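You operate a simulated robot arm through the tools that you are given. There is no shell and no other tool. Be economical: measure what you need, move in short steps, check, and stop when the job is done.

You run a simulated robot arm. Do the job below in one go: nothing can be reset, and whatever is moved stays where it is left.

## Task
Take the finished pot off press three, seat the pot marked ten holes, give one shot.
Fine: finished means 0.0 g; four bar port; move nothing during the shot; all three end on their pads. Set down upright: pot marked ten holes.

It is judged by the outcome, as a careful person would: the job done as asked, and still so three seconds after it is handed in. It fails if anything else is knocked over, pushed out of place, dropped, spilled or broken.

## Robot
A 6-joint arm with a two-finger parallel gripper, fixed in place. Base frame: the origin is at the foot of the arm, x ahead of it, y to its left, z up. Readings come in mm, degrees, newtons and seconds.
With the tool pointing down near the work surface it reaches from about 480 to 880 mm from the base axis. Its first joint turns from -115.0 to 115.0 degrees. Payload 4.2 kg.
Tool frame: the origin (TCP) lies between the finger pads and is the grasp point; the fingertips stand 23 mm ahead of it; z points along the fingers, y is the line along which they close. The gripper opens to 94 mm. The fingers are 38 mm wide and 10 mm thick; the gripper's body (54 by 96 mm) begins 39 mm behind the TCP.
Orientation is told as [roll, pitch, yaw] about the base's x, y, z axes, in that order, counted from this pose: with the fingers straight down and closing along the base's y, the tool's x points along the base's -x, its y along +y and its z along -z.

## Interface
- The arm moves only by the tool drive_tool. Its argument "deltas" is a list of rows, each a list of 7 numbers: the shift along the tool's x, y, z in units of 250 mm (1.0 is 250 mm), then the turn, a rotation vector about the tool's x, y, z in units of 60 degrees (1.0 is 60 degrees), then the gripper command, from -1 (fully open) to 1 (shut), values between in proportion. In form: [[x, y, z, wx, wy, wz, claw], ...]. A call has 1 to 12 rows; each row is the pose to reach, as a shift and turn from the pose commanded when the call began, along the tool's axes at that moment. A call with a number of a shift or a turn outside -1 to 1 is refused whole. Each row takes 0.2 s and may step no farther than 50 mm and 8.6 degrees from the row before; otherwise, or with a gripper value out of range, the whole call is refused. A pose out of reach is approached as far as the arm can. The call stops where the force on the tool passes 40 N (or 10 N more than at its start, if that is more) or the arm is blocked; 0.2 s more then pass. The fingers move at their own pace (about 108 mm/s each) and stop on an object; they squeeze with about 29 N. The grip force told is the motor's: it shows also when the fingers shut on nothing. Time passes only in rows, and 0.2 s behind the last, so rows that repeat a pose let the fingers close. The reply holds the time, the measured pose of the TCP, the force on the tool along the base axes, the opening and the grip force, in the units named above and with some noise, with the torque about the TCP (base axes, N m) and any sound that the robot's microphone picked up.
- Cameras (640 x 400 px; columns grow to the right, rows downward): "scene" is fixed at [217.8, -649.6, 1472.7]; the picture's right is [0.93, -0.38, 0.00], its down [-0.17, -0.43, -0.89] and it looks along [0.33, 0.82, -0.46] (base axes); focal length 350 px, centre (320, 200). "wrist" rides on the gripper at [86, 16, -74] in the tool frame; the picture's right is [-0.18, 0.98, 0.00], its down [-0.58, -0.11, -0.81] and it looks along [-0.79, -0.15, 0.59] (tool axes); focal length 243 px, centre (320, 200). There is no depth. A picture from a camera that has moved, and an enlarged one, comes with that camera's place and axes in the base frame and with its lens.
- capture(camera): a new picture of that camera. No time passes.
- lift_body(by): slides the trunk up (or, below 0, down) by that many mm; the arm rides with it, the base frame stays. It gives what a move gives, with no picture.
- zoom(camera, box): a new picture of the part [left, top, right, bottom] of that camera's present view, enlarged. No time passes.
- finish_job(): hands the job in; it is judged then, once.

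Work in short steps. Places have to be worked out from the pictures, the camera data and where the tool is seen: move nearer, look again, correct. Check each grasp and each placing, and mend what went wrong. You have 120 turns and 84 pictures in all, those below and enlarged ones among them. Open the gripper and draw the arm clear of the work before you hand the job in, unless the task says otherwise; then end with one line.

The tools are called after "Call:" as a command line: name --pt "numbers of a row" for each row, then --argument value for the rest, lists and objects as JSON in quotes. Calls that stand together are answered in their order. drive_tool: Moves the arm, as the interface text tells. Its arguments: {"type":"object","properties":{"deltas":{"type":"array","items":{"type":"array","items":{"type":"number"}}}},"required":["deltas"]} The other tools are called the same way: lift_body (by) slides the trunk up or down; capture (camera) takes a picture; zoom (camera, box) takes an enlarged picture of a part of a camera's view; finish_job () hands the job in.

At the start:

```text
time: 0.0
eef_pos: [492.6, 99.8, 1168.1]
tcp_rot: [-0.1, 0.0, 0.1]
force: [-0.4, 0.1, -0.3]
torque: [0.03, -0.01, 0.02]
opening: 94.3
grip_force: 0.1
trunk travel left (down, up): [-775.0, 215.0]
```

scene: 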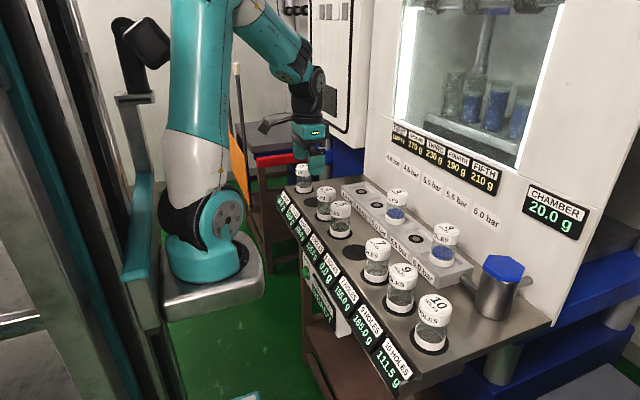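
wrist: 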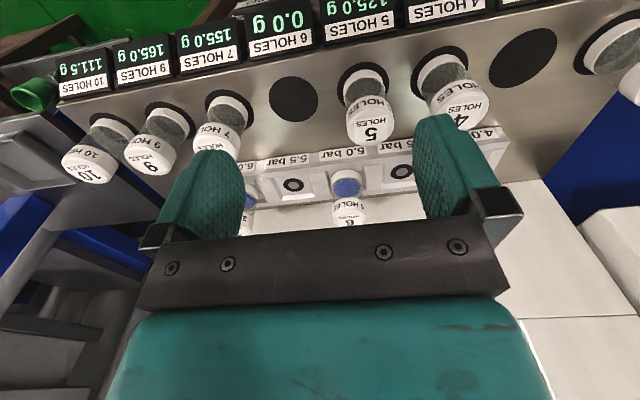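

I'll start by enlarging the bench and display panels to read the labels.

Call:
zoom --camera "scene" --box '[270, 150, 430, 250]'

Call:
zoom --camera "scene" --box '[370, 210, 560, 390]'

Call:
zoom --camera "scene" --box '[370, 0, 600, 240]'

Call:
zoom --camera "scene" --box '[265, 180, 425, 390]'

```text
4.00 times, centred on (350, 200) of scene
camera zoom: at [217.8, -649.6, 1472.7], right [0.93, -0.38, 0.0], down [-0.17, -0.43, -0.89], along [0.33, 0.82, -0.46], focal length 1401 px, centre (200, 200)
```

zoom: 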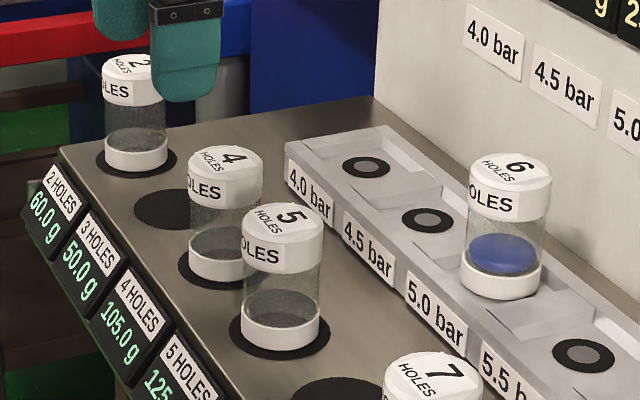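

```text
2.22 times, centred on (465, 300) of scene
camera zoom: at [217.8, -649.6, 1472.7], right [0.93, -0.38, 0.0], down [-0.17, -0.43, -0.89], along [0.33, 0.82, -0.46], focal length 779 px, centre (-2, -22)
```

zoom: 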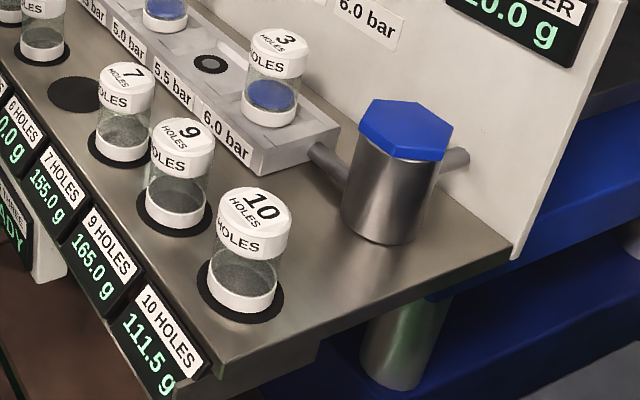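

```text
1.67 times, centred on (485, 120) of scene
camera zoom: at [217.8, -649.6, 1472.7], right [0.93, -0.38, 0.0], down [-0.17, -0.43, -0.89], along [0.33, 0.82, -0.46], focal length 584 px, centre (45, 333)
```

zoom: 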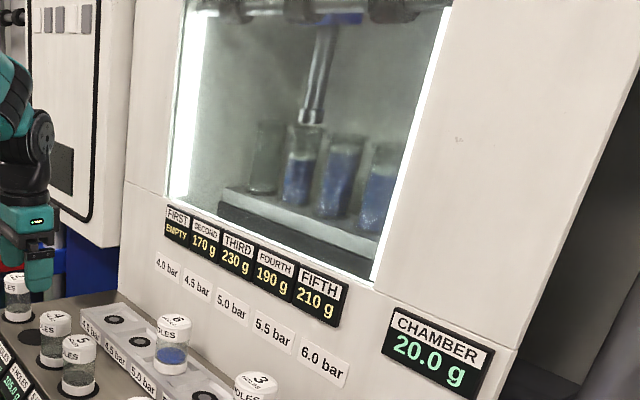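

```text
1.90 times, centred on (345, 285) of scene
camera zoom: at [217.8, -649.6, 1472.7], right [0.93, -0.38, 0.0], down [-0.17, -0.43, -0.89], along [0.33, 0.82, -0.46], focal length 667 px, centre (272, 38)
```

zoom: 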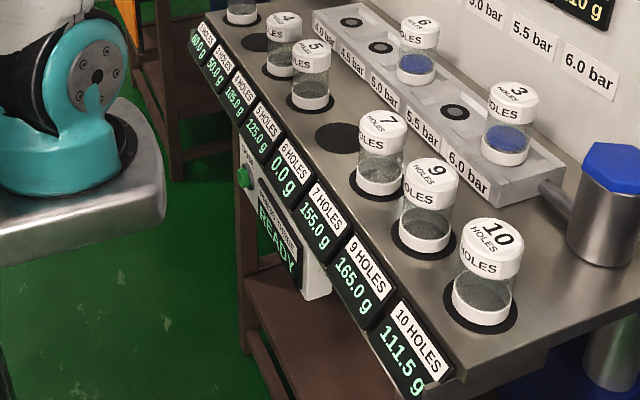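

The 6-holes pot (0.0 g) sits on the third port (5.0 bar), the 3-holes pot is on the 6.0 bar port, and there's a READY panel with a green button. I'll look at the panel and ports more closely.

Call:
zoom --camera "scene" --box '[290, 240, 360, 345]'

Call:
zoom --camera "wrist" --box '[0, 0, 320, 200]'

Call:
zoom --camera "wrist" --box '[240, 130, 520, 250]'

Call:
zoom --camera "scene" --box '[385, 110, 510, 200]'

```text
3.81 times, centred on (325, 292) of scene
camera zoom: at [217.8, -649.6, 1472.7], right [0.93, -0.38, 0.0], down [-0.17, -0.43, -0.89], along [0.33, 0.82, -0.46], focal length 1335 px, centre (301, -152)
```

zoom: 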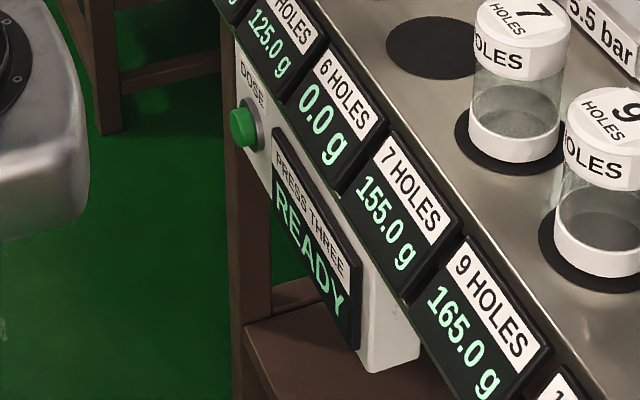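

```text
2.00 times, centred on (160, 100) of wrist
camera zoom: at [405.5, 115.7, 1243.5], right [0.18, 0.98, 0.0], down [0.58, -0.11, 0.81], along [0.79, -0.15, -0.59], focal length 485 px, centre (640, 400)
```

zoom: 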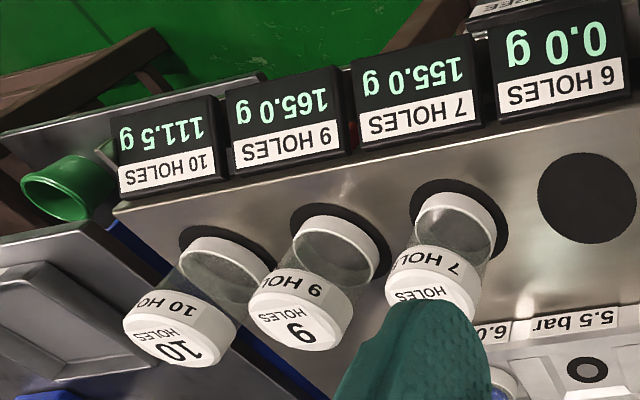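

```text
2.29 times, centred on (380, 190) of wrist
camera zoom: at [405.5, 115.7, 1243.5], right [0.18, 0.98, 0.0], down [0.58, -0.11, 0.81], along [0.79, -0.15, -0.59], focal length 555 px, centre (183, 223)
```

zoom: 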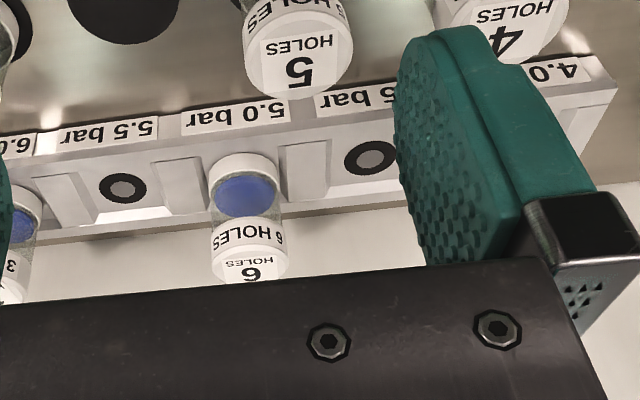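

```text
4.44 times, centred on (448, 155) of scene
camera zoom: at [217.8, -649.6, 1472.7], right [0.93, -0.38, 0.0], down [-0.17, -0.43, -0.89], along [0.33, 0.82, -0.46], focal length 1557 px, centre (-247, 400)
```

zoom: 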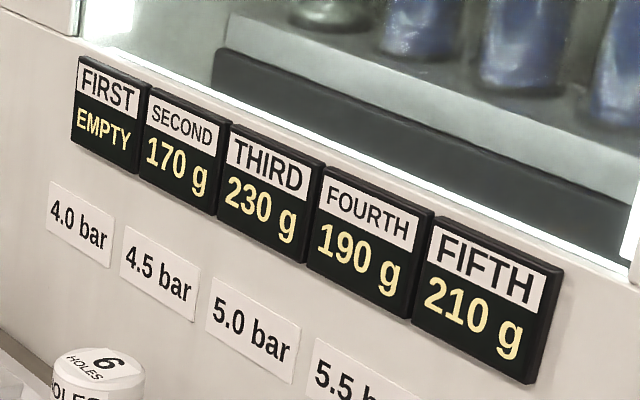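

I judge the ports at x≈764, z≈933 (4.0 at y≈317, then about 107 mm apart) and the pads at x≈600, z≈902 (pad 3 y≈363, pad 6 y≈37, pad 10 y≈-285). I'll move towards pot 6 and look again from closer.

Call:
drive_tool --pt "-0.16 0 0 0 0 0 -1" --pt "-0.32 0 0 0 0 0 -1" --pt "-0.48 0 0 0 0 0 -1" --pt "-0.64 0 0 0 0 0 -1" --pt "-0.8 0 0 0 0 0 -1"

Call:
capture --camera "scene"

Call:
capture --camera "wrist"

```text
time: 1.2
eef_pos: [692.5, 96.6, 1167.9]
tcp_rot: [0.0, 0.0, -0.1]
force: [-1.0, -1.1, 0.5]
torque: [0.03, -0.02, -0.05]
opening: 93.6
grip_force: 0.1
trunk travel left (down, up): [-775.0, 215.0]
```

```text
73 pictures are left
```

scene: 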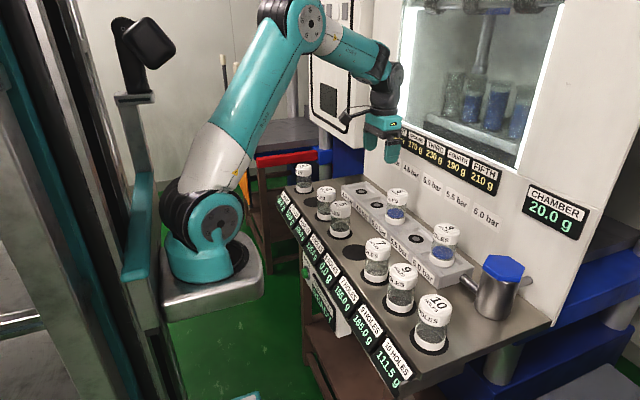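

```text
72 pictures are left
camera wrist: at [605.3, 113.3, 1243.4], right [0.18, 0.98, 0.0], down [0.58, -0.11, 0.81], along [0.79, -0.15, -0.59], focal length 243 px, centre (320, 200)
```

wrist: 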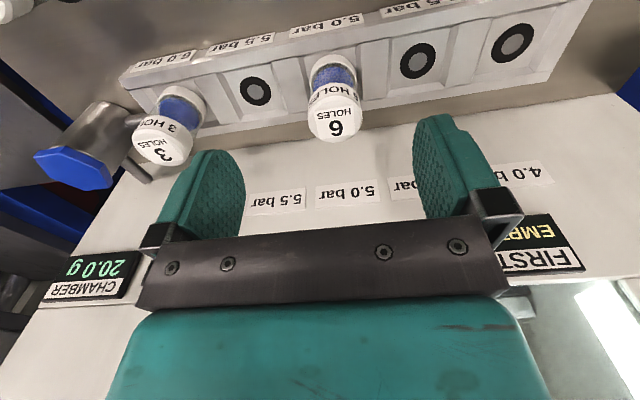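

Triangulating puts pot 6's cap top at about (760, 100, 1032), with the wall well behind at x≈879. I'll move over it and come part-way down.

Call:
drive_tool --pt "-0.14 0.012 0 0 0 0 -1" --pt "-0.27 0.012 0 0 0 0 -1" --pt "-0.27 0.012 0.16 0 0 0 -1" --pt "-0.27 0.012 0.3 0 0 0 -1" --pt "-0.27 0.012 0.36 0 0 0 -1"

Call:
capture --camera "wrist"

Call:
zoom --camera "scene" --box '[340, 120, 460, 240]'

```text
time: 2.4
eef_pos: [760.9, 103.3, 1076.5]
tcp_rot: [0.0, 0.0, 0.0]
force: [-0.8, -0.2, -1.3]
torque: [0.02, -0.01, -0.04]
opening: 94.0
grip_force: 0.0
trunk travel left (down, up): [-775.0, 215.0]
```

```text
71 pictures are left
camera wrist: at [674.4, 119.0, 1151.8], right [0.18, 0.98, 0.0], down [0.58, -0.11, 0.81], along [0.79, -0.15, -0.59], focal length 243 px, centre (320, 200)
```

wrist: 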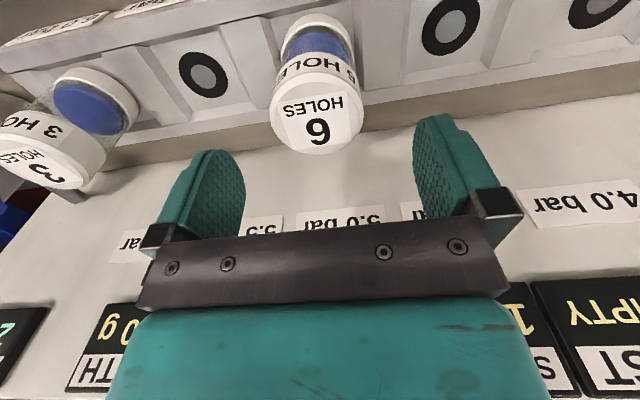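

```text
3.33 times, centred on (400, 180) of scene
camera zoom: at [217.8, -649.6, 1472.7], right [0.93, -0.38, 0.0], down [-0.17, -0.43, -0.89], along [0.33, 0.82, -0.46], focal length 1168 px, centre (53, 267)
```

zoom: 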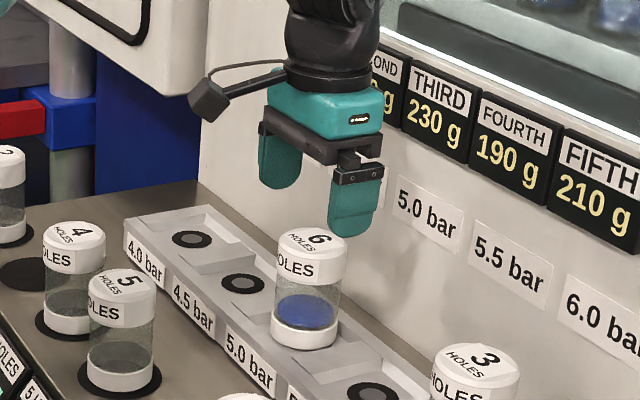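

The pot's cap looks about 52–55 mm across, centred near (756, 101). I'll shift x slightly and drop a little to check the alignment.

Call:
drive_tool --pt "0.015 0 0.05 0 0 0 -1" --pt "0.015 0 0.05 0 0 0 -1"

Call:
capture --camera "wrist"

```text
time: 3.0
eef_pos: [757.7, 102.8, 1064.2]
tcp_rot: [0.0, 0.0, 0.0]
force: [-0.5, 0.2, -0.1]
torque: [0.04, -0.01, 0.0]
opening: 94.0
grip_force: 0.0
trunk travel left (down, up): [-775.0, 215.0]
```

```text
69 pictures are left
camera wrist: at [670.2, 119.1, 1140.1], right [0.18, 0.98, 0.0], down [0.58, -0.11, 0.81], along [0.79, -0.15, -0.59], focal length 243 px, centre (320, 200)
```

wrist: 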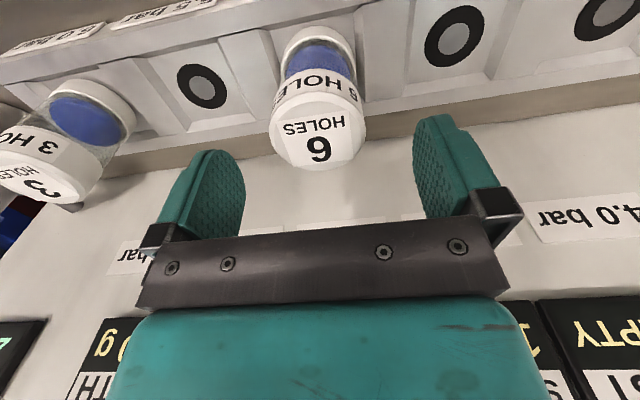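

The rings put the port line at x≈761.5 and port 3 at y≈101. I'll enlarge the cap to settle its centre and height.

Call:
zoom --camera "wrist" --box '[240, 10, 400, 190]'

```text
2.22 times, centred on (320, 100) of wrist
camera zoom: at [670.2, 119.1, 1140.1], right [0.18, 0.98, 0.0], down [0.58, -0.11, 0.81], along [0.79, -0.15, -0.59], focal length 539 px, centre (320, 422)
```

zoom: 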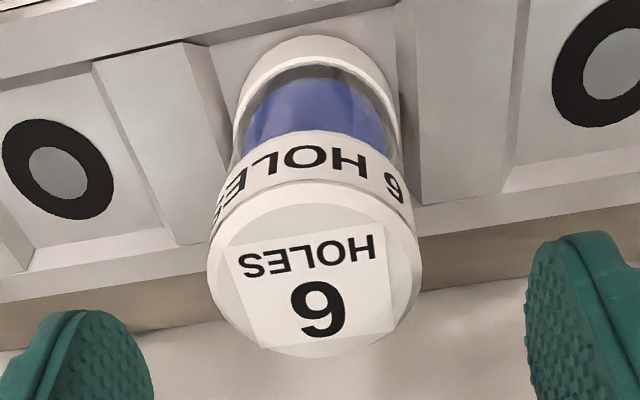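

I take pot 6 as centred at (761.5, 100.5) with its top at about 1021–1030. I'll descend to TCP z≈997 with the fingers open, then close.

Call:
drive_tool --pt "-0.015 -0.009 0.1 0 0 0 -1" --pt "-0.015 -0.009 0.19 0 0 0 -1" --pt "-0.015 -0.009 0.268 0 0 0 -1" --pt "-0.015 -0.009 0.268 0 0 0 -1"

Call:
capture --camera "wrist"

Call:
zoom --camera "scene" --box '[340, 140, 460, 240]'

```text
time: 4.0
eef_pos: [760.9, 101.1, 997.9]
tcp_rot: [0.0, 0.1, 0.1]
force: [0.2, 0.2, 0.0]
torque: [0.03, 0.03, 0.01]
opening: 94.0
grip_force: 0.1
trunk travel left (down, up): [-775.0, 215.0]
```

```text
67 pictures are left
camera wrist: at [673.0, 116.4, 1074.0], right [0.18, 0.98, 0.0], down [0.58, -0.11, 0.81], along [0.79, -0.15, -0.59], focal length 243 px, centre (320, 200)
```

wrist: 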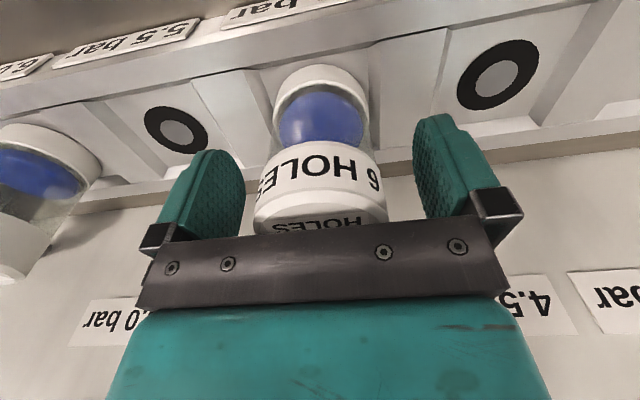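

```text
4.00 times, centred on (400, 190) of scene
camera zoom: at [217.8, -649.6, 1472.7], right [0.93, -0.38, 0.0], down [-0.17, -0.43, -0.89], along [0.33, 0.82, -0.46], focal length 1401 px, centre (0, 240)
```

zoom: 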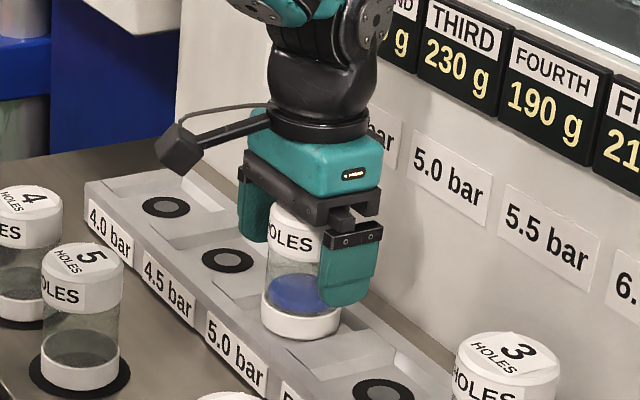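

The pot stands between the fingers with the palm just above the cap, so I'll close on it.

Call:
drive_tool --pt "0 0 0 0 0 0 1" --pt "0 0 0 0 0 0 1" --pt "0 0 0 0 0 0 1"

```text
time: 4.8
eef_pos: [761.4, 100.3, 997.9]
tcp_rot: [0.1, 0.1, 0.0]
force: [0.7, -1.1, 0.4]
torque: [-0.03, -0.01, 0.01]
opening: 57.5
grip_force: 29.2
trunk travel left (down, up): [-775.0, 215.0]
```

The fingers hold at 57.5 mm. I'll lift 20 mm gently and watch the force.

Call:
drive_tool --pt "0 0 -0.02 0 0 0 1" --pt "0 0 -0.05 0 0 0 1" --pt "0 0 -0.08 0 0 0 1"

Call:
zoom --camera "scene" --box '[340, 140, 460, 240]'

```text
time: 5.6
eef_pos: [761.0, 98.8, 1019.4]
tcp_rot: [-0.1, 0.0, -0.1]
force: [0.1, 0.1, -1.9]
torque: [0.03, 0.02, -0.01]
opening: 57.6
grip_force: 28.9
trunk travel left (down, up): [-775.0, 215.0]
```

```text
4.00 times, centred on (400, 190) of scene
camera zoom: at [217.8, -649.6, 1472.7], right [0.93, -0.38, 0.0], down [-0.17, -0.43, -0.89], along [0.33, 0.82, -0.46], focal length 1401 px, centre (0, 240)
```

zoom: 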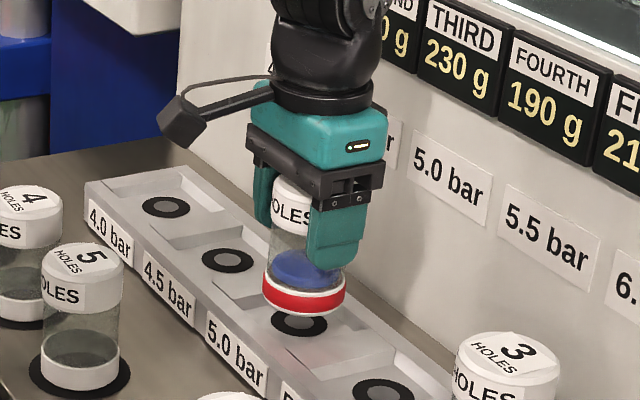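

Pot 6 lifted cleanly with a light load. I'll raise it to travel height and carry it over the empty 6-holes pad.

Call:
drive_tool --pt "0 0 -0.15 0 0 0 1" --pt "0 0 -0.28 0 0 0 1" --pt "0.16 -0.06 -0.28 0 0 0 1" --pt "0.32 -0.12 -0.28 0 0 0 1" --pt "0.48 -0.19 -0.28 0 0 0 1" --pt "0.64 -0.248 -0.28 0 0 0 1" --pt "0.64 -0.248 -0.28 0 0 0 1"

Call:
capture --camera "wrist"

Call:
capture --camera "scene"

```text
time: 7.2
eef_pos: [599.1, 38.2, 1087.9]
tcp_rot: [-0.1, 0.0, 0.0]
force: [-0.1, -0.4, -2.4]
torque: [0.0, 0.03, -0.01]
opening: 57.4
grip_force: 28.4
trunk travel left (down, up): [-775.0, 215.0]
```

```text
64 pictures are left
camera wrist: at [512.6, 54.3, 1164.2], right [0.18, 0.98, 0.0], down [0.58, -0.11, 0.81], along [0.79, -0.15, -0.59], focal length 243 px, centre (320, 200)
```

wrist: 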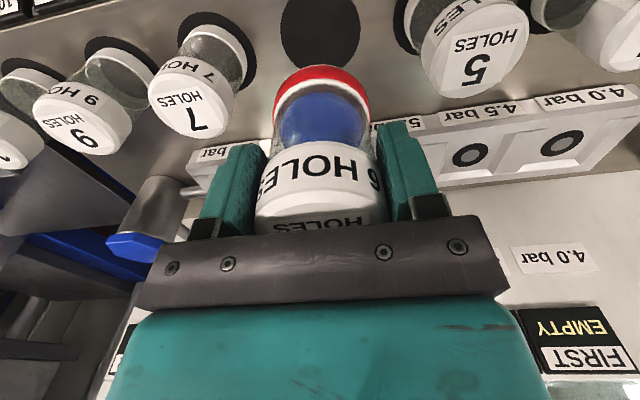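

```text
63 pictures are left
```

scene: 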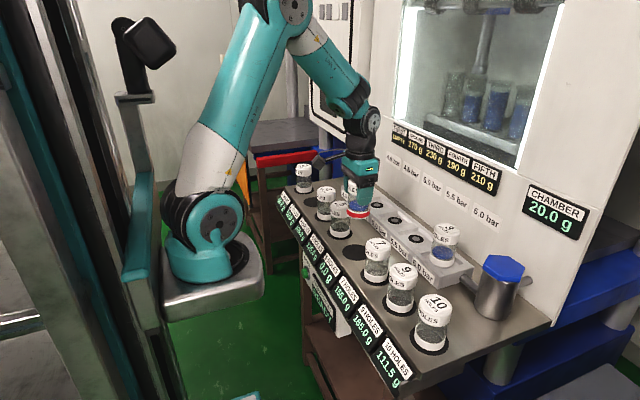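

The 6-holes pad is directly under the pot, at about (598, 38). I'll lower to just above contact height.

Call:
drive_tool --pt "0.0 0 0.18 0 0 0 1" --pt "0.0 0 0.34 0 0 0 1" --pt "0.0 0 0.42 0 0 0 1" --pt "0 0 0.44 0 0 0 1" --pt "0 0 0.44 0 0 0 1"

Call:
zoom --camera "scene" --box '[300, 190, 420, 290]'

Call:
capture --camera "wrist"

```text
time: 8.4
eef_pos: [600.3, 40.0, 977.5]
tcp_rot: [0.0, 0.0, 0.1]
force: [-0.1, 0.8, -2.7]
torque: [-0.03, 0.01, -0.02]
opening: 57.8
grip_force: 29.2
trunk travel left (down, up): [-775.0, 215.0]
```

```text
4.00 times, centred on (360, 240) of scene
camera zoom: at [217.8, -649.6, 1472.7], right [0.93, -0.38, 0.0], down [-0.17, -0.43, -0.89], along [0.33, 0.82, -0.46], focal length 1401 px, centre (160, 40)
```

zoom: 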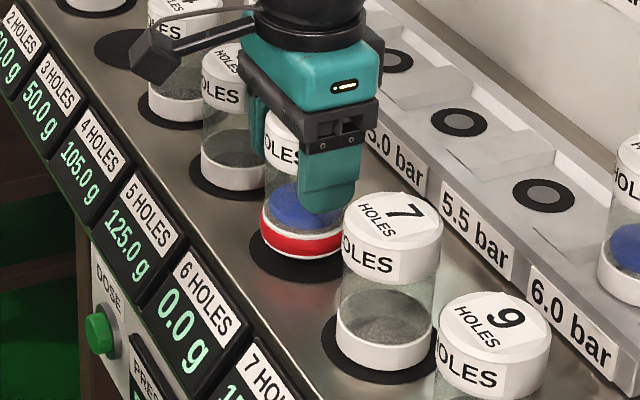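

```text
61 pictures are left
camera wrist: at [512.7, 55.5, 1053.6], right [0.18, 0.98, 0.0], down [0.58, -0.11, 0.81], along [0.79, -0.15, -0.59], focal length 243 px, centre (320, 200)
```

wrist: 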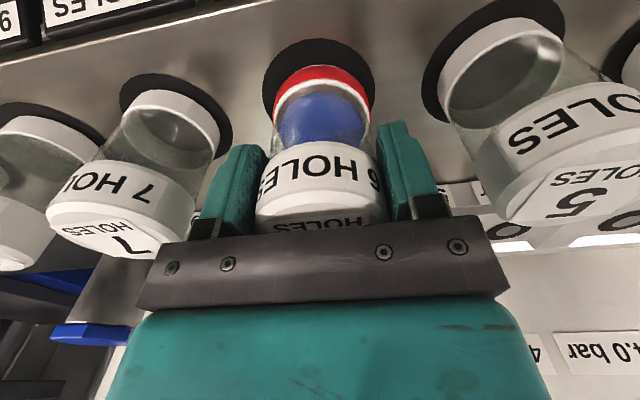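

It's just above the pad and looks centred. I'll creep down to contact.

Call:
drive_tool --pt "0 0 0.01 0 0 0 1" --pt "0 0 0.02 0 0 0 1" --pt "0 0 0.03 0 0 0 1" --pt "0 0 0.036 0 0 0 1"

```text
time: 9.4
eef_pos: [599.2, 38.1, 970.2]
tcp_rot: [0.1, 0.0, 0.0]
force: [-0.1, -1.2, -2.0]
torque: [0.0, -0.01, -0.01]
opening: 57.6
grip_force: 28.9
trunk travel left (down, up): [-775.0, 215.0]
```

Call:
drive_tool --pt "0 0 0.006 0 0 0 1" --pt "0 0 0.012 0 0 0 1" --pt "0 0 0.018 0 0 0 1"

Call:
zoom --camera "scene" --box '[320, 215, 380, 265]'

```text
time: 10.2
eef_pos: [599.5, 38.3, 966.4]
tcp_rot: [0.1, -0.4, 0.0]
force: [-2.8, 1.3, 27.7]
torque: [-0.39, -0.14, -0.07]
opening: 57.9
grip_force: 29.3
trunk travel left (down, up): [-775.0, 215.0]
```

```text
8.00 times, centred on (350, 240) of scene
camera zoom: at [217.8, -649.6, 1472.7], right [0.93, -0.38, 0.0], down [-0.17, -0.43, -0.89], along [0.33, 0.82, -0.46], focal length 2803 px, centre (80, -120)
```

zoom: 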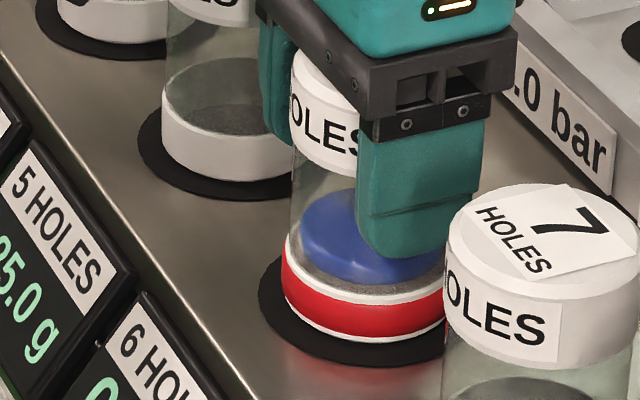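

It's on the pad with 28 N contact. I'll relieve a millimetre, open and rise.

Call:
drive_tool --pt "0 0 -0.006 0 0 0 1" --pt "0 0 -0.006 0 0 0 -1" --pt "0 0 -0.006 0 0 0 -1" --pt "0 0 -0.006 0 0 0 -1"

Call:
drive_tool --pt "0 0 -0.1 0 0 0 -1" --pt "0 0 -0.28 0 0 0 -1" --pt "0 0 -0.46 0 0 0 -1"

Call:
capture --camera "wrist"

Call:
zoom --camera "scene" --box '[290, 190, 450, 290]'

```text
time: 11.2
eef_pos: [600.6, 37.7, 966.2]
tcp_rot: [0.0, 0.0, 0.0]
force: [-0.2, -1.1, -0.4]
torque: [0.0, 0.0, 0.0]
opening: 94.0
grip_force: 0.1
trunk travel left (down, up): [-775.0, 215.0]
```

```text
time: 12.0
eef_pos: [597.3, 36.4, 1081.7]
tcp_rot: [0.0, 0.0, 0.0]
force: [-0.1, 0.5, -0.2]
torque: [-0.02, 0.0, 0.0]
opening: 93.9
grip_force: 0.1
trunk travel left (down, up): [-775.0, 215.0]
```

```text
59 pictures are left
camera wrist: at [510.3, 53.4, 1156.9], right [0.18, 0.98, 0.0], down [0.58, -0.11, 0.81], along [0.79, -0.15, -0.59], focal length 243 px, centre (320, 200)
```

wrist: 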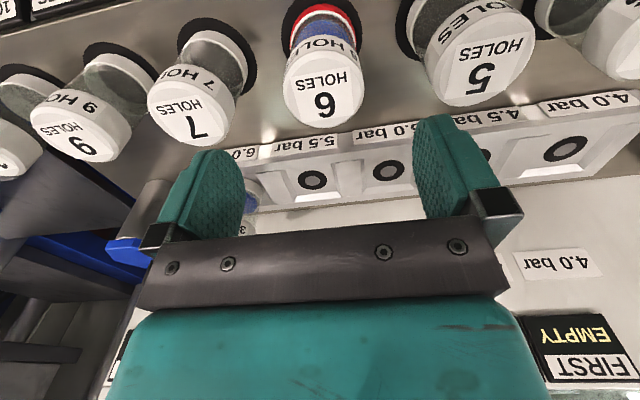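

```text
4.00 times, centred on (370, 240) of scene
camera zoom: at [217.8, -649.6, 1472.7], right [0.93, -0.38, 0.0], down [-0.17, -0.43, -0.89], along [0.33, 0.82, -0.46], focal length 1401 px, centre (120, 40)
```

zoom: 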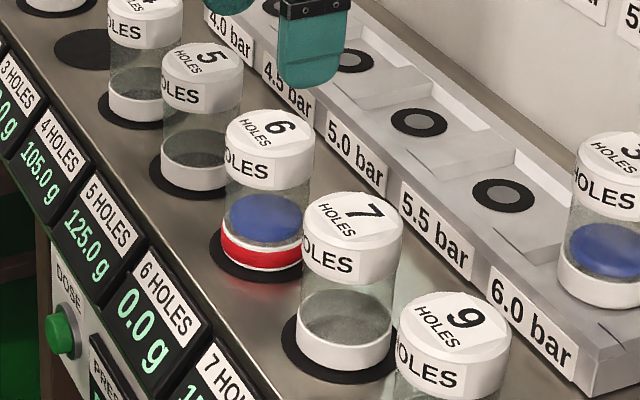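

Pot 6 stands upright on its pad. Next I'll travel over the pot row to pot 10.

Call:
drive_tool --pt "0 -0.19 0 0 0 0 -1" --pt "0 -0.38 0 0 0 0 -1" --pt "0 -0.57 0 0 0 0 -1" --pt "0 -0.76 0 0 0 0 -1" --pt "0 -0.95 0 0 0 0 -1"

Call:
drive_tool --pt "0 -0.17 0 0 0 0 -1" --pt "0 -0.33 0 0 0 0 -1" --pt "0 -0.33 0 0 0 0 -1"

Call:
capture --camera "wrist"

Call:
zoom --camera "scene" --box '[280, 220, 460, 360]'

```text
time: 13.2
eef_pos: [599.3, -197.2, 1083.4]
tcp_rot: [0.0, 0.1, 0.2]
force: [0.2, 1.1, 0.2]
torque: [-0.01, 0.01, 0.04]
opening: 94.0
grip_force: 0.1
trunk travel left (down, up): [-775.0, 215.0]
```

```text
time: 14.0
eef_pos: [599.5, -281.6, 1082.2]
tcp_rot: [0.1, 0.0, 0.0]
force: [0.3, 0.0, -0.1]
torque: [-0.01, 0.0, 0.0]
opening: 93.9
grip_force: 0.1
trunk travel left (down, up): [-775.0, 215.0]
```

```text
57 pictures are left
camera wrist: at [511.7, -265.3, 1157.9], right [0.18, 0.98, 0.0], down [0.58, -0.11, 0.81], along [0.79, -0.15, -0.59], focal length 243 px, centre (320, 200)
```

wrist: 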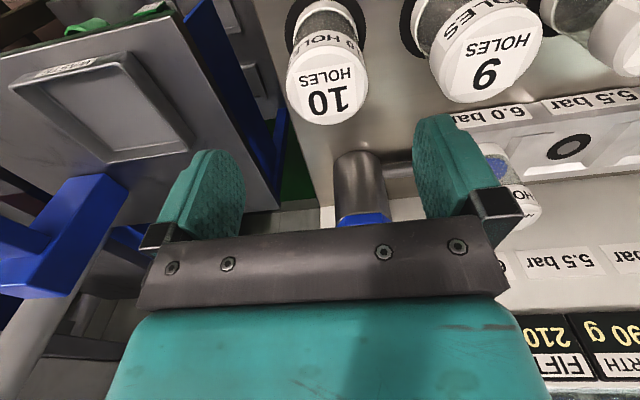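

```text
2.86 times, centred on (370, 290) of scene
camera zoom: at [217.8, -649.6, 1472.7], right [0.93, -0.38, 0.0], down [-0.17, -0.43, -0.89], along [0.33, 0.82, -0.46], focal length 1001 px, centre (177, -57)
```

zoom: 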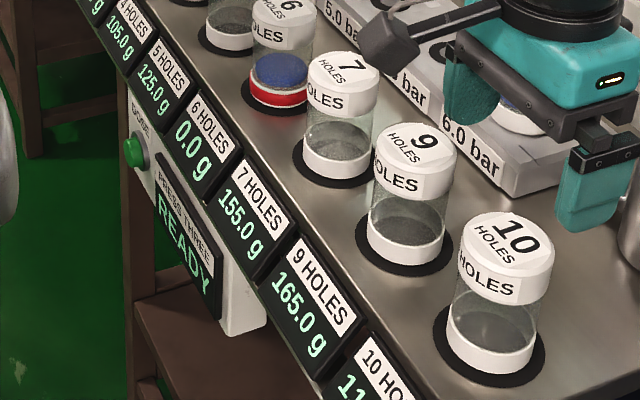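

Pot 10 is centred near (599, -278). I'll adjust, descend and close.

Call:
drive_tool --pt "0.002 0.014 0.0 0 0 0 -1" --pt "0.002 0.014 0.18 0 0 0 -1" --pt "0.002 0.014 0.34 0 0 0 -1" --pt "0.002 0.014 0.42 0 0 0 -1" --pt "0.002 0.014 0.456 0 0 0 -1" --pt "0.002 0.014 0.456 0 0 0 -1"

Call:
capture --camera "wrist"

```text
time: 15.4
eef_pos: [599.8, -278.8, 967.2]
tcp_rot: [0.1, 0.0, 0.0]
force: [0.6, 0.0, -0.5]
torque: [0.0, 0.0, -0.01]
opening: 94.1
grip_force: 0.1
trunk travel left (down, up): [-775.0, 215.0]
```

```text
55 pictures are left
camera wrist: at [513.0, -261.9, 1043.0], right [0.18, 0.98, 0.0], down [0.58, -0.11, 0.81], along [0.79, -0.15, -0.59], focal length 243 px, centre (320, 200)
```

wrist: 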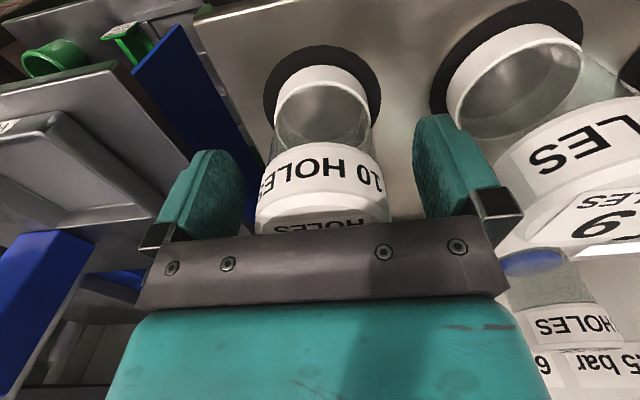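

Well centred. I'll close and lift to travel height.

Call:
drive_tool --pt "0 0 0 0 0 0 1" --pt "0 0 0 0 0 0 1" --pt "0 0 0 0 0 0 1" --pt "0 0 -0.03 0 0 0 1" --pt "0 0 -0.08 0 0 0 1" --pt "0 0 -0.26 0 0 0 1" --pt "0 0 -0.44 0 0 0 1" --pt "0 0 -0.52 0 0 0 1"

Call:
capture --camera "scene"

```text
time: 17.2
eef_pos: [600.2, -279.0, 1095.7]
tcp_rot: [0.1, 0.0, -0.1]
force: [0.0, -0.6, -2.2]
torque: [0.01, 0.05, -0.01]
opening: 57.5
grip_force: 28.6
trunk travel left (down, up): [-775.0, 215.0]
```

```text
54 pictures are left
```

scene: 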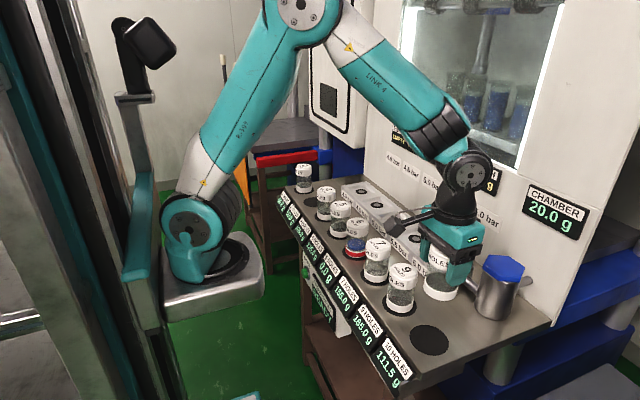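

Pot 10 is held. I'll carry it above the other pots along the bench towards the 4.0 bar port.

Call:
drive_tool --pt "-0.05 0.17 -0.04 0 0 0 1" --pt "-0.1 0.34 -0.04 0 0 0 1" --pt "-0.15 0.51 -0.04 0 0 0 1" --pt "-0.2 0.68 -0.04 0 0 0 1" --pt "-0.25 0.85 -0.04 0 0 0 1" --pt "-0.28 1.0 -0.04 0 0 0 1"

Call:
drive_tool --pt "0 0.17 0 0 0 0 1" --pt "0 0.34 0 0 0 0 1" --pt "0 0.51 0 0 0 0 1" --pt "0 0.68 0 0 0 0 1" --pt "0 0.85 0 0 0 0 1" --pt "0 1.0 0 0 0 0 1"

Call:
drive_tool --pt "-0.04 0.16 0 0 0 0 1" --pt "-0.12 0.3 0 0 0 0 1" --pt "-0.2 0.344 0 0 0 0 1" --pt "-0.2 0.344 0 0 0 0 1"

Call:
capture --camera "wrist"

Call:
capture --camera "scene"

```text
time: 18.6
eef_pos: [668.4, -28.5, 1108.7]
tcp_rot: [0.0, -0.1, -0.1]
force: [-0.9, -0.7, -2.2]
torque: [0.01, 0.04, 0.01]
opening: 57.5
grip_force: 29.2
trunk travel left (down, up): [-775.0, 215.0]
```

```text
time: 20.0
eef_pos: [669.9, 220.9, 1107.0]
tcp_rot: [0.0, 0.0, -0.2]
force: [-0.1, -0.4, -2.2]
torque: [-0.01, 0.03, 0.02]
opening: 57.4
grip_force: 28.9
trunk travel left (down, up): [-775.0, 215.0]
```

```text
time: 21.0
eef_pos: [719.0, 307.3, 1109.0]
tcp_rot: [0.0, 0.0, 0.1]
force: [-0.9, -0.6, -3.2]
torque: [0.02, 0.02, -0.02]
opening: 57.7
grip_force: 29.5
trunk travel left (down, up): [-775.0, 215.0]
```

```text
53 pictures are left
camera wrist: at [632.3, 323.3, 1184.1], right [0.18, 0.98, 0.0], down [0.58, -0.11, 0.81], along [0.79, -0.15, -0.59], focal length 243 px, centre (320, 200)
```

wrist: 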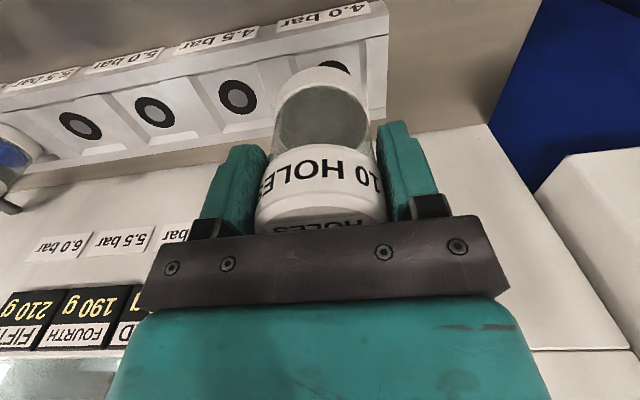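

```text
52 pictures are left
```

scene: 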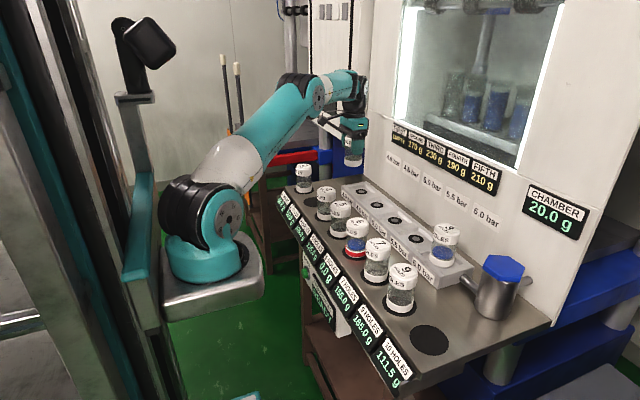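

Ring spacing (about 105 mm) puts the 4.0 bar port at about (761.5, 310.5). I'll move over it and descend to about 12 mm above seating.

Call:
drive_tool --pt "-0.09 0.013 0 0 0 0 1" --pt "-0.17 0.013 0 0 0 0 1" --pt "-0.17 0.013 0.16 0 0 0 1" --pt "-0.17 0.013 0.3 0 0 0 1" --pt "-0.17 0.013 0.38 0 0 0 1" --pt "-0.17 0.013 0.38 0 0 0 1"

Call:
capture --camera "wrist"

Call:
zoom --camera "scene" --box '[310, 140, 410, 220]'

```text
time: 22.4
eef_pos: [754.4, 304.4, 1013.5]
tcp_rot: [0.1, 0.0, 0.0]
force: [-0.4, 0.4, -2.0]
torque: [-0.01, 0.01, 0.02]
opening: 57.5
grip_force: 28.9
out of reach, approached as far as the arm can: row 2, 3, 4, 5, 6
trunk travel left (down, up): [-775.0, 215.0]
```

```text
51 pictures are left
camera wrist: at [666.4, 320.9, 1088.4], right [0.18, 0.98, 0.0], down [0.58, -0.11, 0.81], along [0.79, -0.15, -0.59], focal length 243 px, centre (320, 200)
```

wrist: 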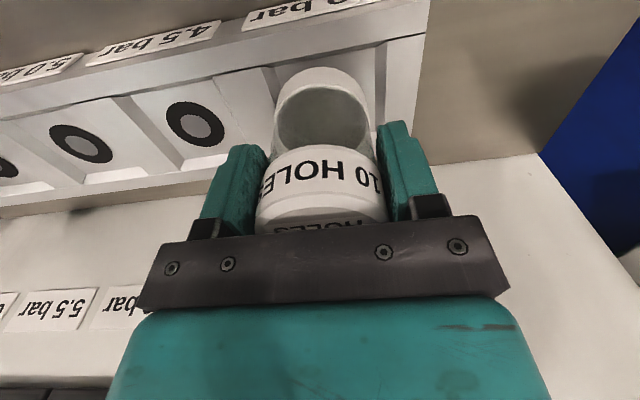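

```text
5.00 times, centred on (360, 180) of scene
camera zoom: at [217.8, -649.6, 1472.7], right [0.93, -0.38, 0.0], down [-0.17, -0.43, -0.89], along [0.33, 0.82, -0.46], focal length 1752 px, centre (120, 300)
```

zoom: 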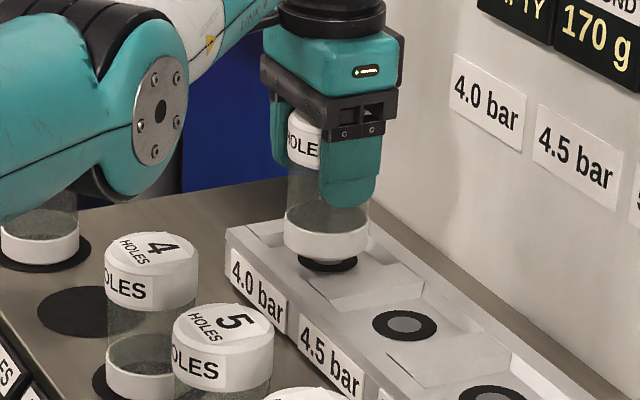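

The last position fell short of the 4.0 port: the arm is at the edge of its reach and its elbow hangs near pot 2. I'll look at the whole arm before choosing a trunk move.

Call:
capture --camera "scene"

```text
49 pictures are left
```

scene: 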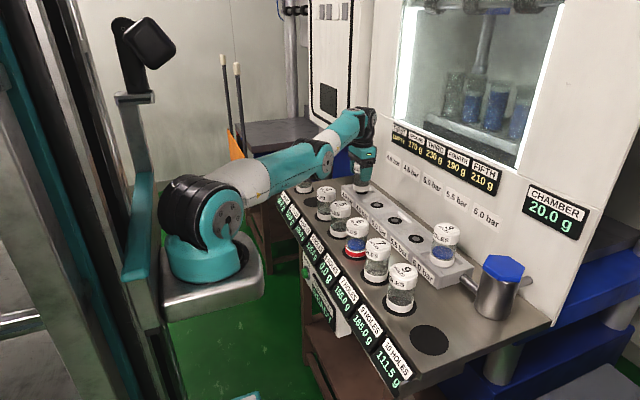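

The arm is stretched upward from its shoulder, so raising the trunk should extend its horizontal reach. I'll lift 100 mm and then come down with the arm.

Call:
lift_body --by 100

Call:
drive_tool --pt "-0.028 0.024 0 0 0 0 1" --pt "-0.028 0.024 0.12 0 0 0 1" --pt "-0.028 0.024 0.12 0 0 0 1"

Call:
capture --camera "scene"

```text
time: 23.7
eef_pos: [753.8, 304.6, 1112.6]
tcp_rot: [0.0, 0.1, 0.0]
force: [0.0, -0.1, -1.7]
torque: [0.03, 0.01, -0.02]
opening: 57.7
grip_force: 29.3
trunk travel left (down, up): [-875.0, 115.0]
```

```text
time: 24.5
eef_pos: [755.3, 302.9, 1082.4]
tcp_rot: [0.0, 0.1, 0.0]
force: [0.7, 0.3, -2.5]
torque: [-0.02, 0.01, 0.01]
opening: 57.7
grip_force: 28.9
out of reach, approached as far as the arm can: row 1, 2, 3
trunk travel left (down, up): [-875.0, 115.0]
```

```text
48 pictures are left
```

scene: 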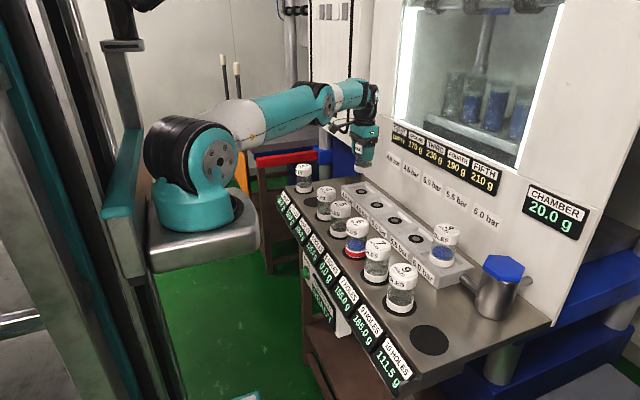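

The reach limit is still about 813 mm here. I'll go lower relative to the shoulder and try extending again.

Call:
drive_tool --pt "0.02 0 0.1 0 0 0 1" --pt "0.02 0 0.2 0 0 0 1" --pt "0.02 0 0.27 0 0 0 1" --pt "-0.005 0.01 0.27 0 0 0 1" --pt "-0.025 0.03 0.27 0 0 0 1" --pt "-0.025 0.03 0.27 0 0 0 1"

```text
time: 25.9
eef_pos: [749.9, 303.1, 1015.8]
tcp_rot: [0.1, 0.0, 0.0]
force: [-0.2, 0.7, -1.8]
torque: [0.02, 0.0, 0.0]
opening: 57.4
grip_force: 29.4
out of reach, approached as far as the arm can: row 4, 5, 6
trunk travel left (down, up): [-875.0, 115.0]
```

The limit peaks at about 814 mm with the tool vertical, and this port needs about 822. Pitching the gripper 6° outward while holding the pot upright would gain about 20 mm, but that needs a re-grip. I'll back off, take pot 10 to its own pad and pick it up tilted.

Call:
drive_tool --pt "0.02 0 -0.18 0 0 0 1" --pt "0.04 0 -0.36 0 0 0 1" --pt "0.12 0 -0.54 0 0 0 1" --pt "0.32 0 -0.56 0 0 0 1"

Call:
lift_body --by -60

```text
refused: row 4 steps farther than a row can; nothing moved
```

```text
time: 26.6
eef_pos: [754.8, 305.7, 994.2]
tcp_rot: [0.8, -1.1, -0.2]
force: [2.9, 0.4, 9.8]
torque: [-0.12, 0.18, 0.03]
opening: 57.4
grip_force: 29.6
trunk travel left (down, up): [-839.0, 151.0]
stopped: the force on the tool passed its limit at 86 N (the readings are from after the stop); the commanded pose is now the measured one
```

That was my mistake: the arm row was refused, so the trunk move pushed the pot down onto the port block and stopped at the force limit. I'll check its state before anything else.

Call:
zoom --camera "scene" --box '[310, 140, 410, 220]'

Call:
capture --camera "wrist"

```text
5.00 times, centred on (360, 180) of scene
camera zoom: at [217.8, -649.6, 1472.7], right [0.93, -0.38, 0.0], down [-0.17, -0.43, -0.89], along [0.33, 0.82, -0.46], focal length 1752 px, centre (120, 300)
```

zoom: 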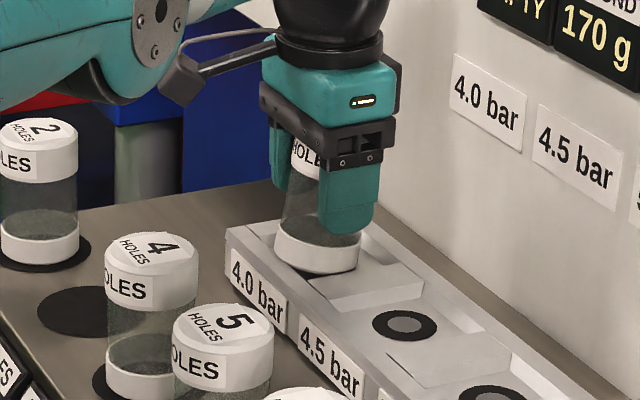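

```text
46 pictures are left
camera wrist: at [666.3, 321.3, 1067.3], right [0.19, 0.98, 0.02], down [0.57, -0.12, 0.82], along [0.8, -0.14, -0.58], focal length 243 px, centre (320, 200)
```

wrist: 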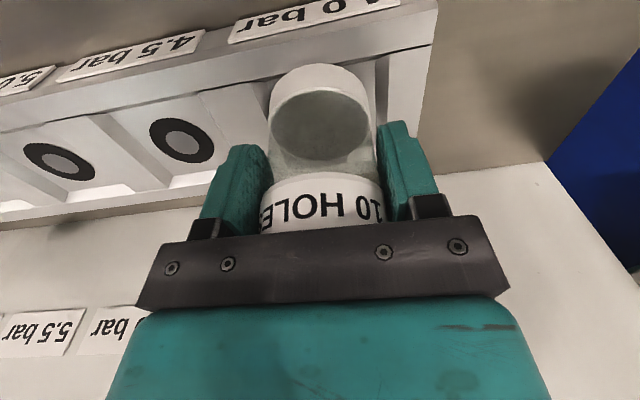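

The pot isn't broken, but it has pivoted a few degrees in the grip. I'll lift it off slowly.

Call:
drive_tool --pt "0 0 -0.04 0 0 0 1" --pt "0 0 -0.12 0 0 0 1" --pt "0.02 0 -0.28 0 0 0 1" --pt "0.08 0 -0.46 0 0 0 1" --pt "0.26 0 -0.5 0 0 0 1" --pt "0.34 0 -0.52 0 0 0 1" --pt "0.34 0 -0.52 0 0 0 1"

Call:
capture --camera "wrist"

Call:
zoom --camera "scene" --box '[290, 120, 410, 220]'

```text
time: 28.2
eef_pos: [668.3, 305.2, 1121.0]
tcp_rot: [0.7, -0.8, -0.2]
force: [-0.5, 0.5, -1.5]
torque: [-0.05, 0.0, 0.0]
opening: 57.0
grip_force: 29.0
trunk travel left (down, up): [-839.0, 151.0]
```

```text
45 pictures are left
camera wrist: at [579.7, 320.8, 1194.2], right [0.19, 0.98, 0.01], down [0.57, -0.12, 0.81], along [0.8, -0.14, -0.58], focal length 243 px, centre (320, 200)
```

wrist: 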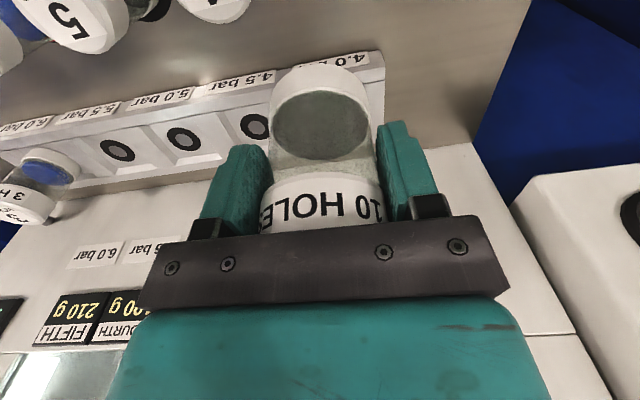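

```text
4.00 times, centred on (350, 170) of scene
camera zoom: at [217.8, -649.6, 1472.7], right [0.93, -0.38, 0.0], down [-0.17, -0.43, -0.89], along [0.33, 0.82, -0.46], focal length 1401 px, centre (200, 320)
```

zoom: 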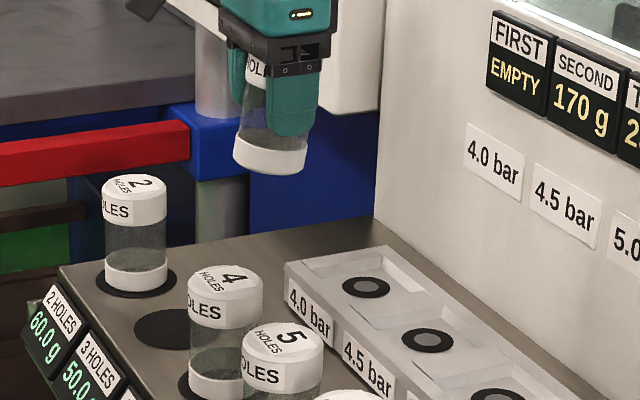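

Pot 10 is intact and held, but tilted in the grip with its bottom outward. I'll carry it over its own empty pad, straighten it there, set it down and re-grip.

Call:
drive_tool --pt "0 -0.17 0 0 0 0 1" --pt "0 -0.34 0 0 0 0 1" --pt "0 -0.51 0 0 0 0 1" --pt "0 -0.68 0 0 0 0 1" --pt "0 -0.84 0 0 0 0 1" --pt "0 -1.0 0 0 0 0 1"

Call:
drive_tool --pt "0.04 -0.17 0 0 0 0 1" --pt "0.09 -0.34 0 0 0 0 1" --pt "0.13 -0.51 0 0 0 0 1" --pt "0.18 -0.68 0 0 0 0 1" --pt "0.22 -0.84 0 0 0 0 1" --pt "0.26 -1.0 0 0 0 0 1"

Call:
drive_tool --pt "0 -0.16 0 0 0 0 1" --pt "0 -0.332 0 0 0 0 1" --pt "0 -0.332 0 0 0 0 1"

Call:
zoom --camera "scene" --box '[380, 210, 500, 350]'

Call:
capture --camera "wrist"

```text
time: 29.6
eef_pos: [667.3, 54.6, 1115.1]
tcp_rot: [0.7, -0.8, -0.2]
force: [0.4, 0.4, -2.1]
torque: [-0.02, 0.01, -0.02]
opening: 57.2
grip_force: 29.3
trunk travel left (down, up): [-839.0, 151.0]
```

```text
time: 31.0
eef_pos: [601.6, -195.7, 1115.5]
tcp_rot: [0.5, -0.9, 0.0]
force: [0.5, 0.6, -2.6]
torque: [-0.02, 0.03, -0.03]
opening: 57.2
grip_force: 28.9
trunk travel left (down, up): [-839.0, 151.0]
```

```text
time: 31.8
eef_pos: [602.5, -277.9, 1113.0]
tcp_rot: [0.7, -0.8, -0.1]
force: [-0.1, 0.5, -2.0]
torque: [0.0, 0.01, -0.02]
opening: 57.4
grip_force: 28.8
trunk travel left (down, up): [-839.0, 151.0]
```

```text
2.86 times, centred on (440, 280) of scene
camera zoom: at [217.8, -649.6, 1472.7], right [0.93, -0.38, 0.0], down [-0.17, -0.43, -0.89], along [0.33, 0.82, -0.46], focal length 1001 px, centre (-23, -29)
```

zoom: 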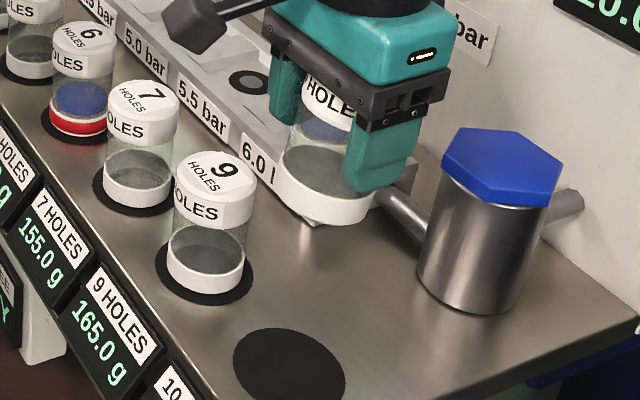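

```text
42 pictures are left
camera wrist: at [514.2, -262.4, 1188.5], right [0.19, 0.98, 0.01], down [0.57, -0.12, 0.81], along [0.8, -0.14, -0.58], focal length 243 px, centre (320, 200)
```

wrist: 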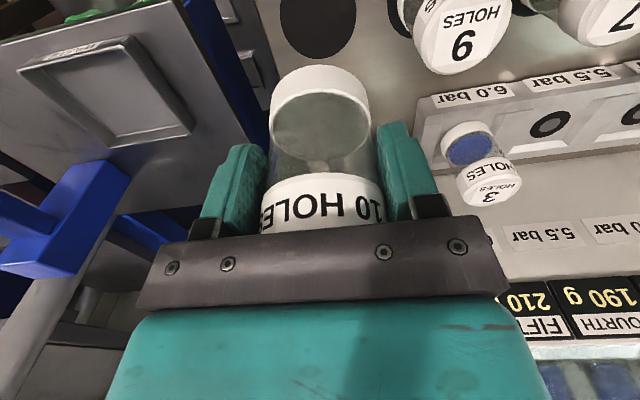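

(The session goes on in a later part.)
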